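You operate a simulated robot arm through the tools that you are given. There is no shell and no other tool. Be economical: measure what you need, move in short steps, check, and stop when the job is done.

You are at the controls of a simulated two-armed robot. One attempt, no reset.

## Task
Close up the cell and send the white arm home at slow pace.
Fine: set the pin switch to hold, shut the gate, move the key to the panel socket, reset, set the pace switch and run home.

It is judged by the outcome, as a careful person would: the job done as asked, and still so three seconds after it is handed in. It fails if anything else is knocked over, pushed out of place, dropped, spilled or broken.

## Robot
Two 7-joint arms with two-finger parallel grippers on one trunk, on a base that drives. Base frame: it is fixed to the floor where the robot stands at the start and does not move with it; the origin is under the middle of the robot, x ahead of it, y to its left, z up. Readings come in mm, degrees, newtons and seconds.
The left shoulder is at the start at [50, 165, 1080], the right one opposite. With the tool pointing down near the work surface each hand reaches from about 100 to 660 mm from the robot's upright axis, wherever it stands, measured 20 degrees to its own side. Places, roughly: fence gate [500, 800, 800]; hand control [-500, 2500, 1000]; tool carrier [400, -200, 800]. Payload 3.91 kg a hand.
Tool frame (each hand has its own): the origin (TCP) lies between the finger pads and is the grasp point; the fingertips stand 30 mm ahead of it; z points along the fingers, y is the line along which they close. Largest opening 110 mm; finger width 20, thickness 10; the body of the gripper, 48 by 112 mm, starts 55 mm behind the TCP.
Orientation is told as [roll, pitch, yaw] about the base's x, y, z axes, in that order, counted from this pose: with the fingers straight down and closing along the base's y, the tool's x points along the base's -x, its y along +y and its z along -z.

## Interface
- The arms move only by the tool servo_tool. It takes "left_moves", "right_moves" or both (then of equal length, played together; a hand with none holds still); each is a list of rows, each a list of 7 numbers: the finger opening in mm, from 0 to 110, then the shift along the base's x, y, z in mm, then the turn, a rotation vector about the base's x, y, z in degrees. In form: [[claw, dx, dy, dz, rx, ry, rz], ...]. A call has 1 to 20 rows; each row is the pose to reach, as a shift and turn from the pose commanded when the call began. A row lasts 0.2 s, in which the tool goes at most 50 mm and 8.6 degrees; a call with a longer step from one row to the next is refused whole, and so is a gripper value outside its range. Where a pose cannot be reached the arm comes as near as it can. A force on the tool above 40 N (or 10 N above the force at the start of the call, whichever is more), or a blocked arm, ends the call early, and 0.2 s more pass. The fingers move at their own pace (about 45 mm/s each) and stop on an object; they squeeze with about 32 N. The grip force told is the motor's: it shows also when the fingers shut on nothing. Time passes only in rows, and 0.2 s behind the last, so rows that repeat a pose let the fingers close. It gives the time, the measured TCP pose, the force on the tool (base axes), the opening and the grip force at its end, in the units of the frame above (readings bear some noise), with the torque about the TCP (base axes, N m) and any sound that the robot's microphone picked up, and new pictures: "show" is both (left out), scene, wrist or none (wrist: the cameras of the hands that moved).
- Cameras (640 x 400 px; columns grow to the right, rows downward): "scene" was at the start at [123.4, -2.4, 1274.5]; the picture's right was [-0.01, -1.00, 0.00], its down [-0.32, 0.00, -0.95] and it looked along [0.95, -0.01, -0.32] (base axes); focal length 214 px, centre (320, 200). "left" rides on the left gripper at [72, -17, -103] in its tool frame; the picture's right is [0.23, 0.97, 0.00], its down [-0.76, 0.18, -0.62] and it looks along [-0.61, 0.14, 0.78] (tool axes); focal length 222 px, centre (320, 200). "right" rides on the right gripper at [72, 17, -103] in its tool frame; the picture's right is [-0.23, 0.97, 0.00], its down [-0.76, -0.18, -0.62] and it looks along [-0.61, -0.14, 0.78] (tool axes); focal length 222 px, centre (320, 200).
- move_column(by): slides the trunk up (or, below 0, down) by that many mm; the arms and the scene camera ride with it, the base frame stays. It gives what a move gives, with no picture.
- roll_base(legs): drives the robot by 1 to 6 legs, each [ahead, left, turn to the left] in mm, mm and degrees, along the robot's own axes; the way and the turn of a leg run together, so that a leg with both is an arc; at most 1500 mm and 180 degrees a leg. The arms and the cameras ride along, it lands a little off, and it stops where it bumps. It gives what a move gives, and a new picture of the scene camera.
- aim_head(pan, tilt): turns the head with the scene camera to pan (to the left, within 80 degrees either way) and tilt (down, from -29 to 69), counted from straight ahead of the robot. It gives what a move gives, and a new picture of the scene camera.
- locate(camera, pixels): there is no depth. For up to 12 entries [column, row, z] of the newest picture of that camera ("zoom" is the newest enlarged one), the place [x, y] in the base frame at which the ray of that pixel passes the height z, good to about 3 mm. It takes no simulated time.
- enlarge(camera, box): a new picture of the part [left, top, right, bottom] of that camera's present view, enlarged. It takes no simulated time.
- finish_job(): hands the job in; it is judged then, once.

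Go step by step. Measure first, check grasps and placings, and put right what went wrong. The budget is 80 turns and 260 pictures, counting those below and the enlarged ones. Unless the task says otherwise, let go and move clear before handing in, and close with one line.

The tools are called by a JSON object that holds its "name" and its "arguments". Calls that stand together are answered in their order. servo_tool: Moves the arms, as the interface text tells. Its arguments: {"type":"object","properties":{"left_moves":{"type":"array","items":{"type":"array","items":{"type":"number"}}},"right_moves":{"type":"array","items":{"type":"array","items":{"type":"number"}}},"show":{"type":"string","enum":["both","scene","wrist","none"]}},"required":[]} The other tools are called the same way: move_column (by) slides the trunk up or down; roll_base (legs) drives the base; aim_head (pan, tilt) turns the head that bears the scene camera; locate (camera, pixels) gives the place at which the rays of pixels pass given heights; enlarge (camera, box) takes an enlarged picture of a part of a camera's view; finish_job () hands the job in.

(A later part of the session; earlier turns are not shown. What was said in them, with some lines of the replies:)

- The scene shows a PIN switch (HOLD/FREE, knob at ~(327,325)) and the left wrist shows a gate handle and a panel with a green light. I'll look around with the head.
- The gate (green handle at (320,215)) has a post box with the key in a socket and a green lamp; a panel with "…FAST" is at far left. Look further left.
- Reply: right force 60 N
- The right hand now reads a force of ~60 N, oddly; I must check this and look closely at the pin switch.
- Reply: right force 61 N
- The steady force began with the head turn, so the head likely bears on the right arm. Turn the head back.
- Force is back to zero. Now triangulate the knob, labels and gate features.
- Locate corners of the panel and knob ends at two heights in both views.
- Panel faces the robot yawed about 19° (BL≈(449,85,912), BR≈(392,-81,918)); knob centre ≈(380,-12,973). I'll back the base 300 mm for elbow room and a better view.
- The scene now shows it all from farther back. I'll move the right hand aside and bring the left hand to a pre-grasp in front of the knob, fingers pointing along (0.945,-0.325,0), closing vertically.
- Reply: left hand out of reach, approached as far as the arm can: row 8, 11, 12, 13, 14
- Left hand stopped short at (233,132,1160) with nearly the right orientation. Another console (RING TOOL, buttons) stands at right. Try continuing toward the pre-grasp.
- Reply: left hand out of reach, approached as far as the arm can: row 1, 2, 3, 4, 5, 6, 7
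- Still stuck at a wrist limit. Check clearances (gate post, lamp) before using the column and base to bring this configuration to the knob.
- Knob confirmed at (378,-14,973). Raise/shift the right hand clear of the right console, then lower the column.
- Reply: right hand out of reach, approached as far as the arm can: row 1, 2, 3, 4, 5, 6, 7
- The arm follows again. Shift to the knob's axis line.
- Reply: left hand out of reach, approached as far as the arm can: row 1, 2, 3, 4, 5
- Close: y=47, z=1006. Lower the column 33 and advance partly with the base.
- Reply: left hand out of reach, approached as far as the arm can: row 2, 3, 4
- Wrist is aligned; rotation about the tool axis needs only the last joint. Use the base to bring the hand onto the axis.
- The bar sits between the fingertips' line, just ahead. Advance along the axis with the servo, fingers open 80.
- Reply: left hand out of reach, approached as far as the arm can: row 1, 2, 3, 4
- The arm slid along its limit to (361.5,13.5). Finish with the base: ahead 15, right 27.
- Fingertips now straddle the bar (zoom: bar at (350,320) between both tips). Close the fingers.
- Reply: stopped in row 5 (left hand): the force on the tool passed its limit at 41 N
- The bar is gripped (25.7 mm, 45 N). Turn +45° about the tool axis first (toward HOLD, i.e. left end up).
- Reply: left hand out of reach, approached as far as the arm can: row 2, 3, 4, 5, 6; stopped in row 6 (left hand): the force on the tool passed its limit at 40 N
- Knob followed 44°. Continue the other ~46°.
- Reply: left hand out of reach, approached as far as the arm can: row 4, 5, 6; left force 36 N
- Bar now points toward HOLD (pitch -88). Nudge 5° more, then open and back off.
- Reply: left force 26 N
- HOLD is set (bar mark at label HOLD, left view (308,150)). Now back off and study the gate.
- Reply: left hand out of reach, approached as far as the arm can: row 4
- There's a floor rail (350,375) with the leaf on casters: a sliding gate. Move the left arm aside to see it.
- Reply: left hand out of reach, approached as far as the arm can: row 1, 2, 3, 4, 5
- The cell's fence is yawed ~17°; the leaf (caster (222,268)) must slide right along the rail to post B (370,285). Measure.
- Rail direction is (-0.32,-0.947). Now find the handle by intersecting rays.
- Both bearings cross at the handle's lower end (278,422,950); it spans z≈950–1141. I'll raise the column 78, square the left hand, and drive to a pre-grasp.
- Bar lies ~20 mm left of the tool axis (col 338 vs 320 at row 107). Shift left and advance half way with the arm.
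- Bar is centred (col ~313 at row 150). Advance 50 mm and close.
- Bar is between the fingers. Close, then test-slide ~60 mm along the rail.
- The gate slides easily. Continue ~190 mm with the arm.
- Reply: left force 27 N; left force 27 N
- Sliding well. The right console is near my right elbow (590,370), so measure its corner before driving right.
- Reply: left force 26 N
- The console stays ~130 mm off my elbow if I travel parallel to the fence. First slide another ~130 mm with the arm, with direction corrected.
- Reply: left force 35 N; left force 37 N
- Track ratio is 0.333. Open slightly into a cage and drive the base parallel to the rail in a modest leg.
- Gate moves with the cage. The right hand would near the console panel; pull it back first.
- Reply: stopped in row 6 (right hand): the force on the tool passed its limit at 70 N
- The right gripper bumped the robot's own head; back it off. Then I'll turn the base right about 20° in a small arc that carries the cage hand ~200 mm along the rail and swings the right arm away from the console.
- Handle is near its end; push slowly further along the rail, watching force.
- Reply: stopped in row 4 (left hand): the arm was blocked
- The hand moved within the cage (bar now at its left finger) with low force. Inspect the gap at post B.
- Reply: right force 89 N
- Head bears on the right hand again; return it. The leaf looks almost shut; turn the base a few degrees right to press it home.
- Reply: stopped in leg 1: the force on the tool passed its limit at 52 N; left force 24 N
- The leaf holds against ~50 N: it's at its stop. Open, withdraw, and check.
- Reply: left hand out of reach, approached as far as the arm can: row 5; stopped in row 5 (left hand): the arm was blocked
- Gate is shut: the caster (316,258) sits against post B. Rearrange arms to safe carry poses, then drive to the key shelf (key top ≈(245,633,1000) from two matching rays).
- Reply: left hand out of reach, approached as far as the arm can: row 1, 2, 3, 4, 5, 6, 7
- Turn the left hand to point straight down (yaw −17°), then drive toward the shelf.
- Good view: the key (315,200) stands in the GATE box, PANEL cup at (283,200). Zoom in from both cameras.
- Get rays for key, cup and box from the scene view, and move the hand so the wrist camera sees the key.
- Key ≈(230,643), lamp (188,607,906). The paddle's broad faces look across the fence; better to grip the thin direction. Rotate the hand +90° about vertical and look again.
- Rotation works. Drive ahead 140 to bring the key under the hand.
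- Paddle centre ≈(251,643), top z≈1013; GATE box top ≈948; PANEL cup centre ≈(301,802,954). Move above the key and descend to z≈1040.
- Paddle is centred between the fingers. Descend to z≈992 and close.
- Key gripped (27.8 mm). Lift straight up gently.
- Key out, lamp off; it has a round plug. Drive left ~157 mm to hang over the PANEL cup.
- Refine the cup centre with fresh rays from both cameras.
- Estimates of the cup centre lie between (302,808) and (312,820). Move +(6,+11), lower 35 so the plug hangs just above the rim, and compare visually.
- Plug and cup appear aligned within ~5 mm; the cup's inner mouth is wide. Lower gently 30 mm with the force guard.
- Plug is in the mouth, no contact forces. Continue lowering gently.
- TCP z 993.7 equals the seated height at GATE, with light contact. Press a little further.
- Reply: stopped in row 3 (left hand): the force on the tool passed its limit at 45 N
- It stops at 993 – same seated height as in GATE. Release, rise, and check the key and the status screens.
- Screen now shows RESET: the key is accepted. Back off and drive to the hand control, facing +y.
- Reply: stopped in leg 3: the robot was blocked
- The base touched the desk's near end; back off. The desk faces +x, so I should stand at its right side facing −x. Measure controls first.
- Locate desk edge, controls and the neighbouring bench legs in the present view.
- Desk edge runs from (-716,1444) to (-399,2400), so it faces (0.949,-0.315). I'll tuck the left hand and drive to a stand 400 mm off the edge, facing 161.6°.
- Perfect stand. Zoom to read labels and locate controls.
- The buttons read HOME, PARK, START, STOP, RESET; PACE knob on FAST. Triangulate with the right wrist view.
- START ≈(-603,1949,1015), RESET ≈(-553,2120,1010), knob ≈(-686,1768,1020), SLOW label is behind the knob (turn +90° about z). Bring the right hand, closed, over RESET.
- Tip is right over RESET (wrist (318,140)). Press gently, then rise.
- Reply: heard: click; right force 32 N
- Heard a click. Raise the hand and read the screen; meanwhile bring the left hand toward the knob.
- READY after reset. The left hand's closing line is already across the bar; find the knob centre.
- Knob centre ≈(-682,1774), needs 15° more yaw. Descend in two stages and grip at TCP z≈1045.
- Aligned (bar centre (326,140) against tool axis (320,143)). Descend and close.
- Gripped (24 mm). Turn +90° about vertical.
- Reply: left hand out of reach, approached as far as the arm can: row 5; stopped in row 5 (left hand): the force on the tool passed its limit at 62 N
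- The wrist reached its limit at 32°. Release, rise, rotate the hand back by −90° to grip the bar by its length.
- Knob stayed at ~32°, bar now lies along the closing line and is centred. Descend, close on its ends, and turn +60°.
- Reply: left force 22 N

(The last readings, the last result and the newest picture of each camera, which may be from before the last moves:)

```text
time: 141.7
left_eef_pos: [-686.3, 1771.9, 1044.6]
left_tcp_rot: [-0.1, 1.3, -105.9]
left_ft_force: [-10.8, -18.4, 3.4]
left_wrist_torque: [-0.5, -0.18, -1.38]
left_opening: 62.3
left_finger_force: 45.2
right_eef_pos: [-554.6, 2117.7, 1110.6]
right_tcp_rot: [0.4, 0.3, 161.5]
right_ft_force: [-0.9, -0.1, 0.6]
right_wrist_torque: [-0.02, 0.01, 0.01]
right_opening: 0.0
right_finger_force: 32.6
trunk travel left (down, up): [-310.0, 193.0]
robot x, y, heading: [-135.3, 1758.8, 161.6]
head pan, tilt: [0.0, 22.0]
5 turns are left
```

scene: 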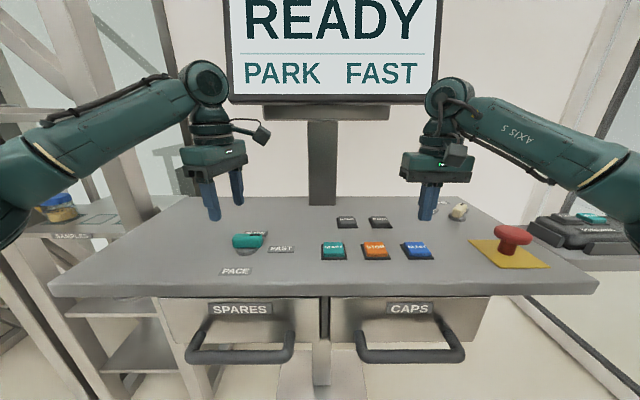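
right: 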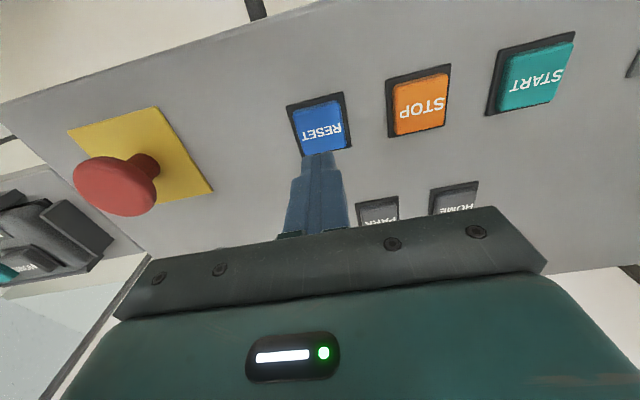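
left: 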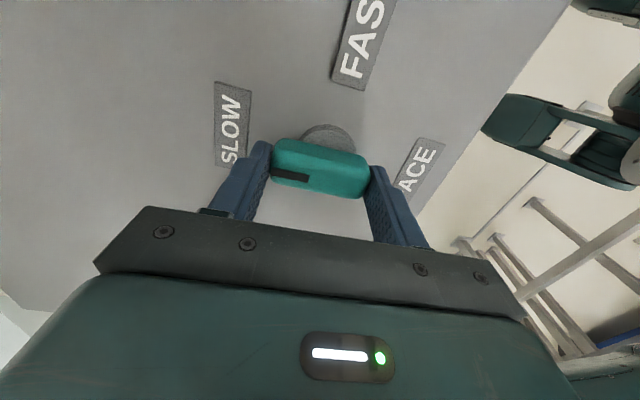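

Knob now points to SLOW. With few turns left: release and withdraw the left hand, move the base 60 ahead, and hover the right hand over HOME (≈(-717,2029)).

{"name": "servo_tool", "arguments": {"left_moves": [[60, 0, 0, 0, 0, 0, 0], [84, 0, 0, 0, 0, 0, 0], [84, 0, 0, 0, 0, 0, 0], [84, 0, 0, 30, 0, 0, 0], [84, 0, 0, 70, 0, 0, 0], [84, 40, -15, 90, 0, 0, 0], [84, 80, -30, 100, 0, 0, 0], [84, 115, -50, 100, 0, 0, 0]], "show": "none"}}

{"name": "roll_base", "arguments": {"legs": [[60, 0, 0]]}}

{"name": "servo_tool", "arguments": {"right_moves": [[0, -26, -27, 0, 0, 0, 0], [0, -53, -54, 0, 0, 0, 0], [0, -80, -81, 0, 0, 0, 0], [0, -106, -108, -15, 0, 0, 0], [0, -106, -108, -35, 0, 0, 0], [0, -106, -108, -35, 0, 0, 0]], "show": "wrist"}}

{"name": "aim_head", "arguments": {"pan": 0, "tilt": 16}}

{"name": "enlarge", "arguments": {"camera": "right", "box": [160, 50, 480, 250]}}

{"name": "locate", "arguments": {"camera": "right", "pixels": [[320, 143, 1010], [320, 120, 1010], [320, 165, 1010], [300, 143, 1010], [400, 143, 1010], [500, 100, 1012]]}}

```text
time: 143.5
left_eef_pos: [-567.5, 1724.7, 1143.4]
left_tcp_rot: [-0.2, 1.4, -105.9]
left_ft_force: [0.3, 0.0, 0.5]
left_wrist_torque: [-0.01, -0.03, -0.02]
left_opening: 83.7
left_finger_force: 0.1
right_eef_pos: [-554.5, 2118.1, 1111.4]
right_tcp_rot: [0.4, 0.2, 161.6]
right_ft_force: [-0.1, 0.0, 0.4]
right_wrist_torque: [-0.02, -0.02, 0.01]
right_opening: 0.0
right_finger_force: 31.9
trunk travel left (down, up): [-310.0, 193.0]
robot x, y, heading: [-139.0, 1762.0, 161.5]
head pan, tilt: [0.0, 22.0]
```

```text
time: 144.5
left_eef_pos: [-626.0, 1743.0, 1143.0]
left_tcp_rot: [-0.2, 1.4, -105.9]
left_ft_force: [0.3, 0.4, -0.5]
left_wrist_torque: [-0.02, -0.02, 0.02]
left_opening: 84.1
left_finger_force: 0.1
right_eef_pos: [-612.6, 2136.8, 1110.3]
right_tcp_rot: [0.5, 0.3, 161.6]
right_ft_force: [-0.8, -0.5, -0.6]
right_wrist_torque: [-0.01, -0.01, -0.03]
right_opening: 0.1
right_finger_force: 31.7
trunk travel left (down, up): [-310.0, 193.0]
robot x, y, heading: [-195.2, 1783.2, 161.6]
head pan, tilt: [0.0, 22.0]
```

scene: 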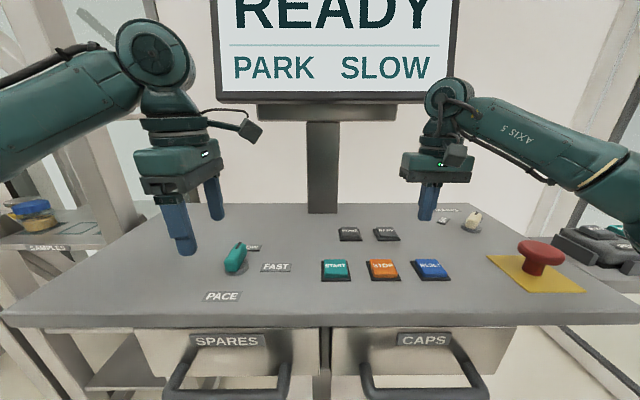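

```text
time: 145.9
left_eef_pos: [-627.8, 1743.5, 1141.4]
left_tcp_rot: [-0.2, 1.4, -105.8]
left_ft_force: [-0.6, -1.0, -0.1]
left_wrist_torque: [0.0, -0.01, -0.01]
left_opening: 84.1
left_finger_force: 0.1
right_eef_pos: [-718.1, 2029.4, 1074.4]
right_tcp_rot: [0.5, 0.2, 161.7]
right_ft_force: [0.1, 0.3, -0.5]
right_wrist_torque: [0.01, -0.01, 0.0]
right_opening: 0.1
right_finger_force: 32.0
trunk travel left (down, up): [-310.0, 193.0]
robot x, y, heading: [-195.3, 1777.6, 161.8]
head pan, tilt: [0.0, 22.0]
```

right: 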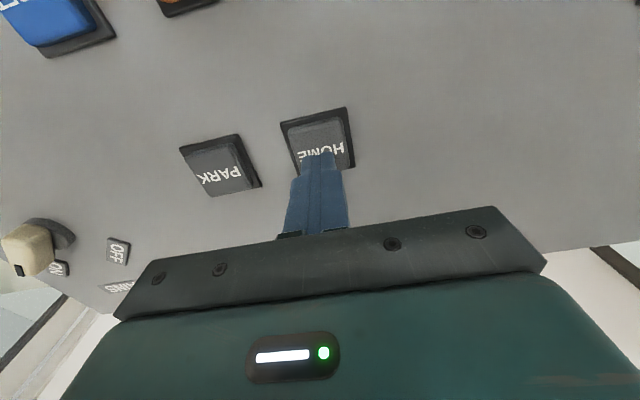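

```text
time: 146.6
left_eef_pos: [-626.2, 1743.7, 1142.8]
left_tcp_rot: [-0.3, 1.4, -105.9]
left_ft_force: [0.3, 0.3, 0.1]
left_wrist_torque: [0.01, -0.02, 0.0]
left_opening: 84.1
left_finger_force: 0.1
right_eef_pos: [-717.5, 2029.7, 1075.1]
right_tcp_rot: [0.4, 0.3, 161.6]
right_ft_force: [-0.2, 0.2, 0.6]
right_wrist_torque: [0.02, -0.03, 0.01]
right_opening: 0.0
right_finger_force: 32.2
trunk travel left (down, up): [-310.0, 193.0]
robot x, y, heading: [-194.0, 1778.3, 161.7]
head pan, tilt: [0.0, 16.0]
```

scene: 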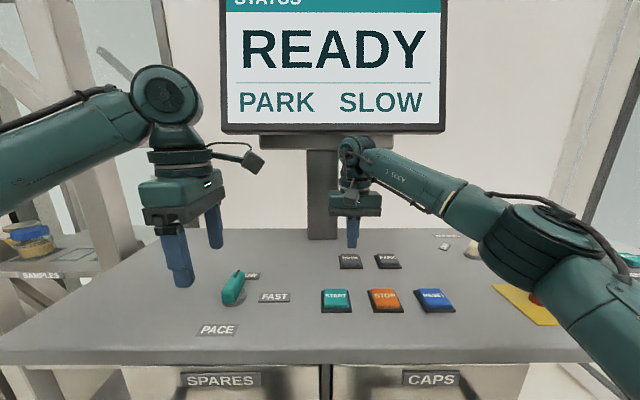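

```text
2.00 times, centred on (320, 150) of right
```

zoom: 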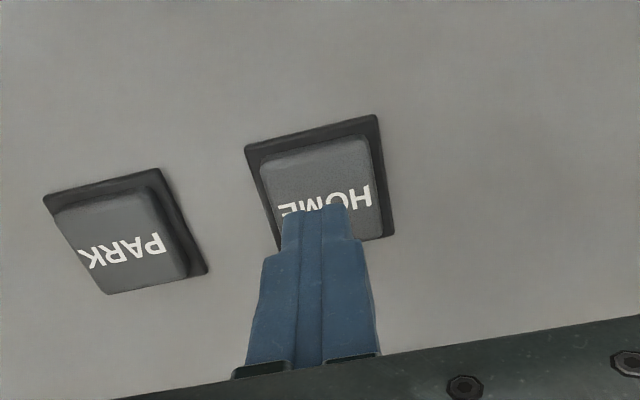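

```text
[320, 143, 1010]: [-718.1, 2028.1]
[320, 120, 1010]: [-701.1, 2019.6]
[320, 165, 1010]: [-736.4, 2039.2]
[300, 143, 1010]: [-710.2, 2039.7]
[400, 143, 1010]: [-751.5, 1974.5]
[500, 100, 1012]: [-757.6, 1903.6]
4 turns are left
```

HOME is centred under the tip; the screen reads READY / PARK SLOW. Press HOME, rise, and hover over START.

{"name": "servo_tool", "arguments": {"right_moves": [[0, 0, 0, -14, 0, 0, 0], [0, 0, 0, -26, 0, 0, 0], [0, 0, 0, -31, 0, 0, 0], [0, 0, 0, -35, 0, 0, 0], [0, 0, 0, -38, 0, 0, 0], [0, 0, 0, -41, 0, 0, 0], [0, 0, 0, -44, 0, 0, 0], [0, 0, 0, -47, 0, 0, 0]], "show": "none"}}

{"name": "servo_tool", "arguments": {"right_moves": [[0, 0, 0, 12, 0, 0, 0], [0, 0, 0, 42, 0, 0, 0], [0, 27, -20, 44, 0, 0, 0], [0, 54, -39, 44, 0, 0, 0], [0, 81, -59, 44, 0, 0, 0], [0, 107, -78, 44, 0, 0, 0], [0, 107, -78, 44, 0, 0, 0]], "show": "both"}}

{"name": "enlarge", "arguments": {"camera": "right", "box": [160, 50, 480, 250]}}

```text
time: 148.4
left_eef_pos: [-624.8, 1742.1, 1144.9]
left_tcp_rot: [-0.5, 1.3, -105.9]
left_ft_force: [0.9, -0.1, 0.0]
left_wrist_torque: [-0.01, 0.0, 0.02]
left_opening: 83.6
left_finger_force: 0.0
right_eef_pos: [-716.8, 2029.2, 1035.1]
right_tcp_rot: [0.8, -0.4, 161.5]
right_ft_force: [-5.7, 6.8, 37.3]
right_wrist_torque: [0.17, 0.06, 0.26]
right_opening: 0.0
right_finger_force: 32.2
trunk travel left (down, up): [-310.0, 193.0]
robot x, y, heading: [-193.2, 1782.2, 161.7]
head pan, tilt: [0.0, 16.0]
heard: click
```

```text
time: 150.0
left_eef_pos: [-626.1, 1743.1, 1143.6]
left_tcp_rot: [-0.3, 1.3, -105.9]
left_ft_force: [0.9, 0.6, 0.1]
left_wrist_torque: [-0.03, 0.0, -0.04]
left_opening: 84.0
left_finger_force: 0.0
right_eef_pos: [-608.8, 1951.2, 1072.6]
right_tcp_rot: [0.6, 0.3, 161.5]
right_ft_force: [-0.6, -0.2, -0.3]
right_wrist_torque: [0.01, 0.0, 0.01]
right_opening: 0.1
right_finger_force: 32.0
trunk travel left (down, up): [-310.0, 193.0]
robot x, y, heading: [-196.4, 1781.3, 161.8]
head pan, tilt: [0.0, 16.0]
```

scene: 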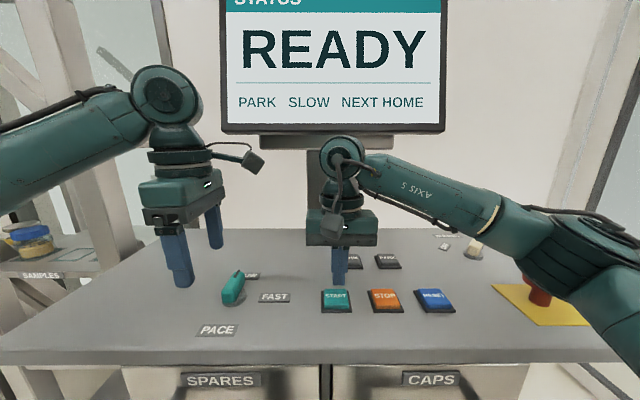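
right: 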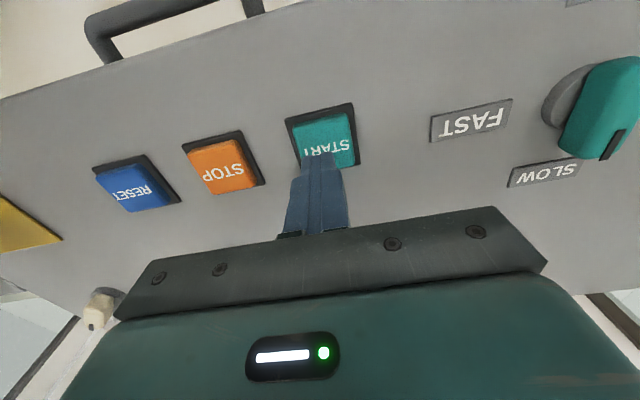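

```text
2.00 times, centred on (320, 150) of right
3 turns are left
```

zoom: 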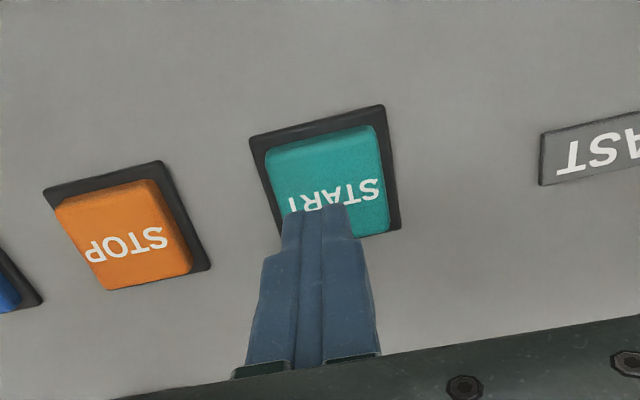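

Screen: READY – PARK, SLOW, NEXT HOME; START is centred. Press START, rise clear, and wait while the arm runs.

{"name": "servo_tool", "arguments": {"right_moves": [[0, 0, 0, -14, 0, 0, 0], [0, 0, 0, -25, 0, 0, 0], [0, 0, 0, -30, 0, 0, 0], [0, 0, 0, -34, 0, 0, 0], [0, 0, 0, -37, 0, 0, 0], [0, 0, 0, -40, 0, 0, 0], [0, 0, 0, -43, 0, 0, 0]], "show": "none"}}

{"name": "servo_tool", "arguments": {"right_moves": [[0, 0, 0, 15, 0, 0, 0], [0, 0, 0, 50, 0, 0, 0], [0, 40, -13, 80, 0, 0, 0], [0, 80, -26, 90, 0, 0, 0], [0, 80, -26, 90, 0, 0, 0], [0, 80, -26, 90, 0, 0, 0], [0, 80, -26, 90, 0, 0, 0], [0, 80, -26, 90, 0, 0, 0], [0, 80, -26, 90, 0, 0, 0], [0, 80, -26, 90, 0, 0, 0], [0, 80, -26, 90, 0, 0, 0], [0, 80, -26, 90, 0, 0, 0]], "show": "scene"}}

{"name": "servo_tool", "arguments": {"right_moves": [[0, 0, 0, 0, 0, 0, 0], [0, 0, 0, 0, 0, 0, 0], [0, 0, 0, 0, 0, 0, 0], [0, 0, 0, 0, 0, 0, 0], [0, 0, 0, 0, 0, 0, 0], [0, 0, 0, 0, 0, 0, 0], [0, 0, 0, 0, 0, 0, 0], [0, 0, 0, 0, 0, 0, 0], [0, 0, 0, 0, 0, 0, 0], [0, 0, 0, 0, 0, 0, 0], [0, 0, 0, 0, 0, 0, 0], [0, 0, 0, 0, 0, 0, 0], [0, 0, 0, 0, 0, 0, 0], [0, 0, 0, 0, 0, 0, 0], [0, 0, 0, 0, 0, 0, 0], [0, 0, 0, 0, 0, 0, 0], [0, 0, 0, 0, 0, 0, 0], [0, 0, 0, 0, 0, 0, 0], [0, 0, 0, 0, 0, 0, 0], [0, 0, 0, 0, 0, 0, 0]], "show": "none"}}

{"name": "servo_tool", "arguments": {"right_moves": [[0, 0, 0, 0, 0, 0, 0], [0, 0, 0, 0, 0, 0, 0], [0, 0, 0, 0, 0, 0, 0], [0, 0, 0, 0, 0, 0, 0], [0, 0, 0, 0, 0, 0, 0], [0, 0, 0, 0, 0, 0, 0], [0, 0, 0, 0, 0, 0, 0], [0, 0, 0, 0, 0, 0, 0], [0, 0, 0, 0, 0, 0, 0], [0, 0, 0, 0, 0, 0, 0], [0, 0, 0, 0, 0, 0, 0], [0, 0, 0, 0, 0, 0, 0], [0, 0, 0, 0, 0, 0, 0], [0, 0, 0, 0, 0, 0, 0], [0, 0, 0, 0, 0, 0, 0], [0, 0, 0, 0, 0, 0, 0], [0, 0, 0, 0, 0, 0, 0], [0, 0, 0, 0, 0, 0, 0], [0, 0, 0, 0, 0, 0, 0], [0, 0, 0, 0, 0, 0, 0]], "show": "scene"}}

```text
time: 151.6
left_eef_pos: [-624.4, 1743.8, 1145.0]
left_tcp_rot: [-0.4, 1.3, -105.9]
left_ft_force: [0.1, 0.3, -0.1]
left_wrist_torque: [0.0, 0.03, -0.02]
left_opening: 84.1
left_finger_force: 0.1
right_eef_pos: [-609.8, 1950.5, 1033.9]
right_tcp_rot: [0.9, -0.2, 161.6]
right_ft_force: [-1.9, 2.9, 36.3]
right_wrist_torque: [0.11, 0.05, 0.15]
right_opening: 0.2
right_finger_force: 32.2
trunk travel left (down, up): [-310.0, 193.0]
robot x, y, heading: [-194.4, 1782.0, 162.0]
head pan, tilt: [0.0, 16.0]
heard: click
```

```text
refused: row 3 steps farther than a row can; nothing moved
```

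```text
time: 155.8
left_eef_pos: [-624.2, 1743.2, 1144.5]
left_tcp_rot: [-0.5, 1.4, -105.9]
left_ft_force: [0.6, -0.3, 0.0]
left_wrist_torque: [-0.02, -0.01, -0.01]
left_opening: 84.0
left_finger_force: 0.0
right_eef_pos: [-608.6, 1950.0, 1034.8]
right_tcp_rot: [0.8, -0.1, 161.5]
right_ft_force: [-5.4, 6.7, 37.8]
right_wrist_torque: [0.18, 0.09, 0.02]
right_opening: 0.0
right_finger_force: 32.4
trunk travel left (down, up): [-310.0, 193.0]
robot x, y, heading: [-191.2, 1778.9, 161.6]
head pan, tilt: [0.0, 16.0]
```

```text
time: 160.0
left_eef_pos: [-625.0, 1742.4, 1144.3]
left_tcp_rot: [-0.4, 1.3, -105.9]
left_ft_force: [-0.4, -0.3, 0.0]
left_wrist_torque: [-0.01, 0.02, -0.04]
left_opening: 84.0
left_finger_force: 0.1
right_eef_pos: [-609.1, 1950.5, 1033.6]
right_tcp_rot: [0.9, -0.2, 161.6]
right_ft_force: [-3.8, 3.4, 37.9]
right_wrist_torque: [0.15, 0.04, 0.03]
right_opening: 0.0
right_finger_force: 32.0
trunk travel left (down, up): [-310.0, 193.0]
robot x, y, heading: [-198.8, 1781.0, 161.8]
head pan, tilt: [0.0, 16.0]
2 turns are left
```

scene: 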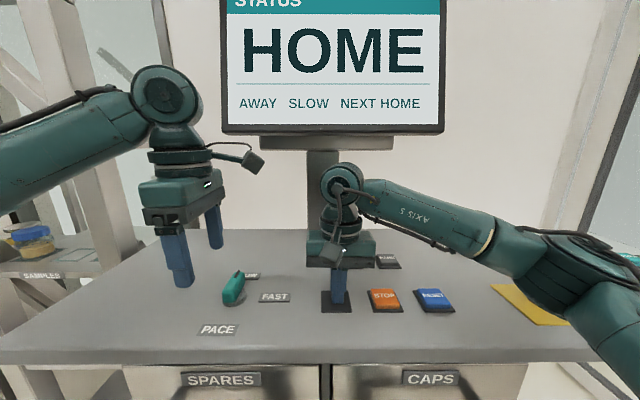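

The screen shows HOME running (AWAY, SLOW). I'll keep the button held while it completes, then rise clear and check.

{"name": "servo_tool", "arguments": {"right_moves": [[0, 0, 0, 0, 0, 0, 0], [0, 0, 0, 0, 0, 0, 0], [0, 0, 0, 0, 0, 0, 0], [0, 0, 0, 0, 0, 0, 0], [0, 0, 0, 0, 0, 0, 0], [0, 0, 0, 0, 0, 0, 0], [0, 0, 0, 0, 0, 0, 0], [0, 0, 0, 0, 0, 0, 0], [0, 0, 0, 0, 0, 0, 0], [0, 0, 0, 0, 0, 0, 0], [0, 0, 0, 0, 0, 0, 0], [0, 0, 0, 0, 0, 0, 0], [0, 0, 0, 0, 0, 0, 0], [0, 0, 0, 0, 0, 0, 0], [0, 0, 0, 0, 0, 0, 0], [0, 0, 0, 0, 0, 0, 0], [0, 0, 0, 0, 0, 0, 0], [0, 0, 0, 0, 0, 0, 0], [0, 0, 0, 0, 0, 0, 0], [0, 0, 0, 0, 0, 0, 0]], "show": "none"}}

{"name": "servo_tool", "arguments": {"right_moves": [[0, 0, 0, 0, 0, 0, 0], [0, 0, 0, 0, 0, 0, 0], [0, 0, 0, 0, 0, 0, 0], [0, 0, 0, 0, 0, 0, 0], [0, 0, 0, 0, 0, 0, 0], [0, 0, 0, 0, 0, 0, 0], [0, 0, 0, 0, 0, 0, 0], [0, 0, 0, 0, 0, 0, 0], [0, 0, 0, 0, 0, 0, 0], [0, 0, 0, 0, 0, 0, 0], [0, 0, 0, 0, 0, 0, 0], [0, 0, 0, 0, 0, 0, 0], [0, 0, 0, 0, 0, 0, 0], [0, 0, 0, 0, 0, 0, 0], [0, 0, 0, 0, 0, 0, 0], [0, 0, 0, 0, 0, 0, 0], [0, 0, 0, 0, 0, 0, 0], [0, 0, 0, 0, 0, 0, 0], [0, 0, 0, 0, 0, 0, 0], [0, 0, 0, 0, 0, 0, 0]], "show": "none"}}

{"name": "servo_tool", "arguments": {"right_moves": [[0, 0, 0, 0, 0, 0, 0], [0, 0, 0, 0, 0, 0, 0], [0, 0, 0, 0, 0, 0, 0], [0, 0, 0, 0, 0, 0, 0], [0, 0, 0, 0, 0, 0, 0], [0, 0, 0, 0, 0, 0, 0], [0, 0, 0, 0, 0, 0, 0], [0, 0, 0, 0, 0, 0, 0], [0, 0, 0, 0, 0, 0, 0], [0, 0, 0, 0, 0, 0, 0], [0, 0, 0, 0, 0, 0, 0], [0, 0, 0, 0, 0, 0, 0], [0, 0, 0, 0, 0, 0, 0], [0, 0, 0, 0, 0, 0, 0], [0, 0, 0, 0, 0, 0, 0], [0, 0, 0, 0, 0, 0, 0], [0, 0, 0, 0, 0, 0, 0], [0, 0, 0, 0, 0, 0, 0], [0, 0, 0, 0, 0, 0, 0], [0, 0, 0, 0, 0, 0, 0]], "show": "none"}}

{"name": "servo_tool", "arguments": {"right_moves": [[0, 0, 0, 0, 0, 0, 0], [0, 0, 0, 0, 0, 0, 0], [0, 0, 0, 0, 0, 0, 0], [0, 0, 0, 0, 0, 0, 0], [0, 0, 0, 0, 0, 0, 0], [0, 0, 0, 0, 0, 0, 0], [0, 0, 0, 0, 0, 0, 0], [0, 0, 0, 0, 0, 0, 0], [0, 0, 0, 0, 0, 0, 0], [0, 0, 0, 0, 0, 0, 0], [0, 0, 0, 0, 0, 0, 0], [0, 0, 0, 0, 0, 0, 0], [0, 0, 0, 0, 0, 0, 0], [0, 0, 0, 0, 0, 0, 0], [0, 0, 0, 0, 0, 0, 0], [0, 0, 0, 0, 0, 0, 0], [0, 0, 0, 0, 0, 0, 0], [0, 0, 0, 0, 0, 0, 0], [0, 0, 0, 0, 0, 0, 0], [0, 0, 0, 0, 0, 0, 0]], "show": "scene"}}

{"name": "servo_tool", "arguments": {"right_moves": [[0, 0, 0, 0, 0, 0, 0], [0, 0, 0, 0, 0, 0, 0], [0, 0, 0, 0, 0, 0, 0], [0, 0, 0, 0, 0, 0, 0], [0, 0, 0, 0, 0, 0, 0], [0, 0, 0, 0, 0, 0, 0], [0, 0, 0, 0, 0, 0, 0], [0, 0, 0, 0, 0, 0, 0], [0, 0, 0, 0, 0, 0, 0], [0, 0, 0, 0, 0, 0, 0], [0, 0, 0, 0, 0, 0, 0], [0, 0, 0, 0, 0, 0, 0], [0, 0, 0, 0, 0, 0, 0], [0, 0, 0, 0, 0, 0, 0], [0, 0, 0, 0, 0, 0, 0], [0, 0, 0, 0, 0, 0, 0], [0, 0, 0, 0, 0, 0, 0], [0, 0, 0, 0, 0, 0, 0], [0, 0, 0, 0, 0, 0, 0], [0, 0, 0, 0, 0, 0, 0]], "show": "none"}}

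{"name": "servo_tool", "arguments": {"right_moves": [[0, 0, 0, 0, 0, 0, 0], [0, 0, 0, 0, 0, 0, 0], [0, 0, 0, 0, 0, 0, 0], [0, 0, 0, 0, 0, 0, 0], [0, 0, 0, 0, 0, 0, 0], [0, 0, 0, 0, 0, 0, 0], [0, 0, 0, 0, 0, 0, 0], [0, 0, 0, 0, 0, 0, 0], [0, 0, 0, 0, 0, 0, 0], [0, 0, 0, 0, 0, 0, 0], [0, 0, 0, 0, 0, 0, 0], [0, 0, 0, 0, 0, 0, 0], [0, 0, 0, 0, 0, 0, 0], [0, 0, 0, 0, 0, 0, 0], [0, 0, 0, 0, 0, 0, 0], [0, 0, 0, 0, 0, 0, 0], [0, 0, 0, 0, 0, 0, 0], [0, 0, 0, 0, 0, 0, 0], [0, 0, 0, 0, 0, 0, 0], [0, 0, 0, 0, 0, 0, 0]], "show": "none"}}

{"name": "servo_tool", "arguments": {"right_moves": [[0, 0, 0, 0, 0, 0, 0], [0, 0, 0, 0, 0, 0, 0], [0, 0, 0, 0, 0, 0, 0], [0, 0, 0, 0, 0, 0, 0], [0, 0, 0, 0, 0, 0, 0], [0, 0, 0, 0, 0, 0, 0], [0, 0, 0, 0, 0, 0, 0], [0, 0, 0, 0, 0, 0, 0], [0, 0, 0, 0, 0, 0, 0], [0, 0, 0, 0, 0, 0, 0], [0, 0, 0, 0, 0, 0, 0], [0, 0, 0, 0, 0, 0, 0], [0, 0, 0, 0, 0, 0, 0], [0, 0, 0, 0, 0, 0, 0], [0, 0, 0, 0, 0, 0, 0], [0, 0, 0, 0, 0, 0, 0], [0, 0, 0, 0, 0, 0, 0], [0, 0, 0, 0, 0, 0, 0], [0, 0, 0, 0, 0, 0, 0], [0, 0, 0, 0, 0, 0, 0]], "show": "none"}}

{"name": "servo_tool", "arguments": {"right_moves": [[0, 0, 0, 15, 0, 0, 0], [0, 0, 0, 50, 0, 0, 0], [0, 0, 0, 85, 0, 0, 0], [0, 30, -10, 95, 0, 0, 0], [0, 60, -20, 95, 0, 0, 0], [0, 60, -20, 95, 0, 0, 0], [0, 60, -20, 95, 0, 0, 0], [0, 60, -20, 95, 0, 0, 0], [0, 60, -20, 95, 0, 0, 0], [0, 60, -20, 95, 0, 0, 0], [0, 60, -20, 95, 0, 0, 0], [0, 60, -20, 95, 0, 0, 0], [0, 60, -20, 95, 0, 0, 0], [0, 60, -20, 95, 0, 0, 0], [0, 60, -20, 95, 0, 0, 0], [0, 60, -20, 95, 0, 0, 0], [0, 60, -20, 95, 0, 0, 0], [0, 60, -20, 95, 0, 0, 0]], "show": "scene"}}

```text
time: 164.2
left_eef_pos: [-624.4, 1741.9, 1144.9]
left_tcp_rot: [-0.4, 1.2, -105.8]
left_ft_force: [0.0, 0.6, -0.3]
left_wrist_torque: [-0.03, 0.04, 0.01]
left_opening: 84.2
left_finger_force: 0.1
right_eef_pos: [-609.4, 1950.8, 1034.5]
right_tcp_rot: [0.8, -0.1, 161.6]
right_ft_force: [-2.5, 3.7, 39.0]
right_wrist_torque: [0.12, 0.04, 0.01]
right_opening: 0.1
right_finger_force: 31.7
trunk travel left (down, up): [-310.0, 193.0]
robot x, y, heading: [-196.0, 1782.5, 161.7]
head pan, tilt: [0.0, 16.0]
```

```text
time: 168.4
left_eef_pos: [-624.1, 1743.0, 1144.0]
left_tcp_rot: [-0.4, 1.3, -105.9]
left_ft_force: [0.2, 0.1, 0.1]
left_wrist_torque: [-0.01, -0.01, -0.02]
left_opening: 84.0
left_finger_force: 0.1
right_eef_pos: [-610.3, 1950.0, 1034.9]
right_tcp_rot: [0.8, -0.2, 161.6]
right_ft_force: [-0.8, 3.0, 38.7]
right_wrist_torque: [0.08, 0.02, -0.01]
right_opening: 0.2
right_finger_force: 32.2
trunk travel left (down, up): [-310.0, 193.0]
robot x, y, heading: [-195.1, 1777.5, 161.5]
head pan, tilt: [0.0, 16.0]
```

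```text
time: 172.6
left_eef_pos: [-623.2, 1742.5, 1145.2]
left_tcp_rot: [-0.4, 1.3, -105.8]
left_ft_force: [-1.4, -0.1, -0.1]
left_wrist_torque: [-0.03, 0.03, 0.05]
left_opening: 84.0
left_finger_force: 0.0
right_eef_pos: [-609.5, 1951.1, 1034.5]
right_tcp_rot: [0.8, -0.2, 161.5]
right_ft_force: [-0.9, 2.8, 38.3]
right_wrist_torque: [0.08, -0.02, -0.01]
right_opening: 0.0
right_finger_force: 32.1
trunk travel left (down, up): [-310.0, 193.0]
robot x, y, heading: [-196.7, 1781.4, 161.6]
head pan, tilt: [0.0, 16.0]
```

```text
time: 176.8
left_eef_pos: [-623.9, 1741.8, 1144.3]
left_tcp_rot: [-0.4, 1.2, -105.8]
left_ft_force: [0.0, -0.5, 0.8]
left_wrist_torque: [-0.02, -0.01, -0.01]
left_opening: 83.9
left_finger_force: 0.0
right_eef_pos: [-610.3, 1950.5, 1035.3]
right_tcp_rot: [0.7, -0.2, 161.7]
right_ft_force: [-1.3, 1.5, 37.9]
right_wrist_torque: [0.04, -0.05, -0.02]
right_opening: 0.1
right_finger_force: 31.8
trunk travel left (down, up): [-310.0, 193.0]
robot x, y, heading: [-197.4, 1778.3, 161.5]
head pan, tilt: [0.0, 16.0]
```

scene: 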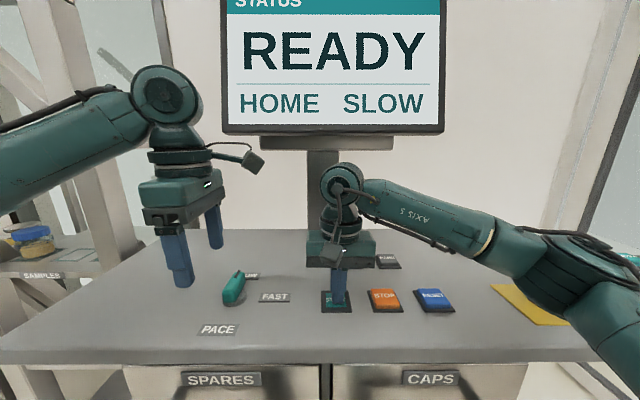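

```text
time: 181.0
left_eef_pos: [-624.1, 1742.0, 1144.1]
left_tcp_rot: [-0.2, 1.3, -105.8]
left_ft_force: [0.1, -0.2, -0.1]
left_wrist_torque: [0.01, 0.02, 0.01]
left_opening: 83.9
left_finger_force: 0.1
right_eef_pos: [-608.5, 1949.2, 1034.5]
right_tcp_rot: [0.7, -0.1, 161.6]
right_ft_force: [-0.7, 0.7, 37.3]
right_wrist_torque: [0.03, -0.05, -0.01]
right_opening: 0.0
right_finger_force: 32.1
trunk travel left (down, up): [-310.0, 193.0]
robot x, y, heading: [-197.5, 1779.0, 161.5]
head pan, tilt: [0.0, 16.0]
```

```text
time: 185.2
left_eef_pos: [-624.2, 1743.1, 1144.0]
left_tcp_rot: [-0.5, 1.3, -106.0]
left_ft_force: [0.7, -0.1, 1.0]
left_wrist_torque: [0.01, -0.01, 0.02]
left_opening: 84.0
left_finger_force: 0.0
right_eef_pos: [-608.3, 1949.7, 1035.1]
right_tcp_rot: [0.9, -0.2, 161.6]
right_ft_force: [-0.2, 0.1, 38.8]
right_wrist_torque: [0.04, -0.08, -0.05]
right_opening: 0.0
right_finger_force: 31.8
trunk travel left (down, up): [-310.0, 193.0]
robot x, y, heading: [-194.9, 1776.7, 161.6]
head pan, tilt: [0.0, 16.0]
```

```text
time: 189.4
left_eef_pos: [-623.8, 1742.8, 1143.5]
left_tcp_rot: [-0.4, 1.3, -105.9]
left_ft_force: [0.8, -0.2, 1.1]
left_wrist_torque: [-0.01, 0.02, -0.02]
left_opening: 84.1
left_finger_force: 0.0
right_eef_pos: [-609.6, 1950.6, 1034.6]
right_tcp_rot: [0.8, -0.3, 161.6]
right_ft_force: [0.0, 0.4, 38.4]
right_wrist_torque: [0.01, -0.03, -0.02]
right_opening: 0.1
right_finger_force: 32.2
trunk travel left (down, up): [-310.0, 193.0]
robot x, y, heading: [-193.9, 1779.0, 161.4]
head pan, tilt: [0.0, 16.0]
```

```text
time: 193.2
left_eef_pos: [-626.5, 1741.9, 1143.4]
left_tcp_rot: [-0.3, 1.3, -105.9]
left_ft_force: [0.5, 0.0, -0.2]
left_wrist_torque: [0.01, 0.02, -0.01]
left_opening: 83.9
left_finger_force: 0.1
right_eef_pos: [-551.0, 1932.3, 1124.4]
right_tcp_rot: [0.5, 0.4, 161.6]
right_ft_force: [-0.5, 0.1, -0.1]
right_wrist_torque: [0.0, 0.01, 0.03]
right_opening: 0.0
right_finger_force: 31.6
trunk travel left (down, up): [-310.0, 193.0]
robot x, y, heading: [-194.7, 1781.3, 162.0]
head pan, tilt: [0.0, 16.0]
1 turns are left
```

scene: 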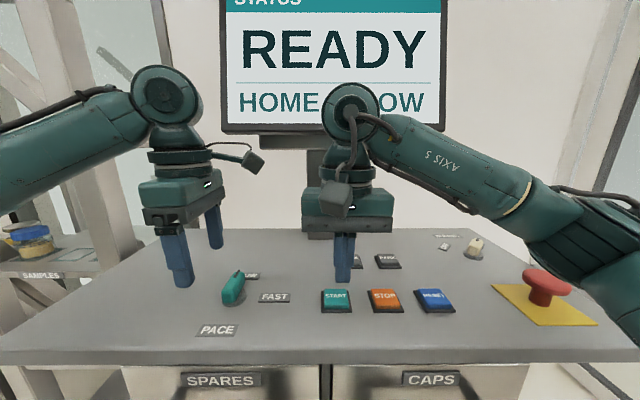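

The screen reads READY, HOME and SLOW, and both hands are clear, so I'm handing in.

{"name": "finish_job", "arguments": {}}

```text
The job is handed in.
```

The pin switch is on HOLD, the gate is shut, the key is in the PANEL socket, the panel is reset and the pace is set to SLOW. The status screen shows the white arm at HOME; I confirmed that from the screen, not by looking at the arm. On the way to the hand control, the base bumped the near end of its desk and I backed off; I saw nothing out of place afterwards.
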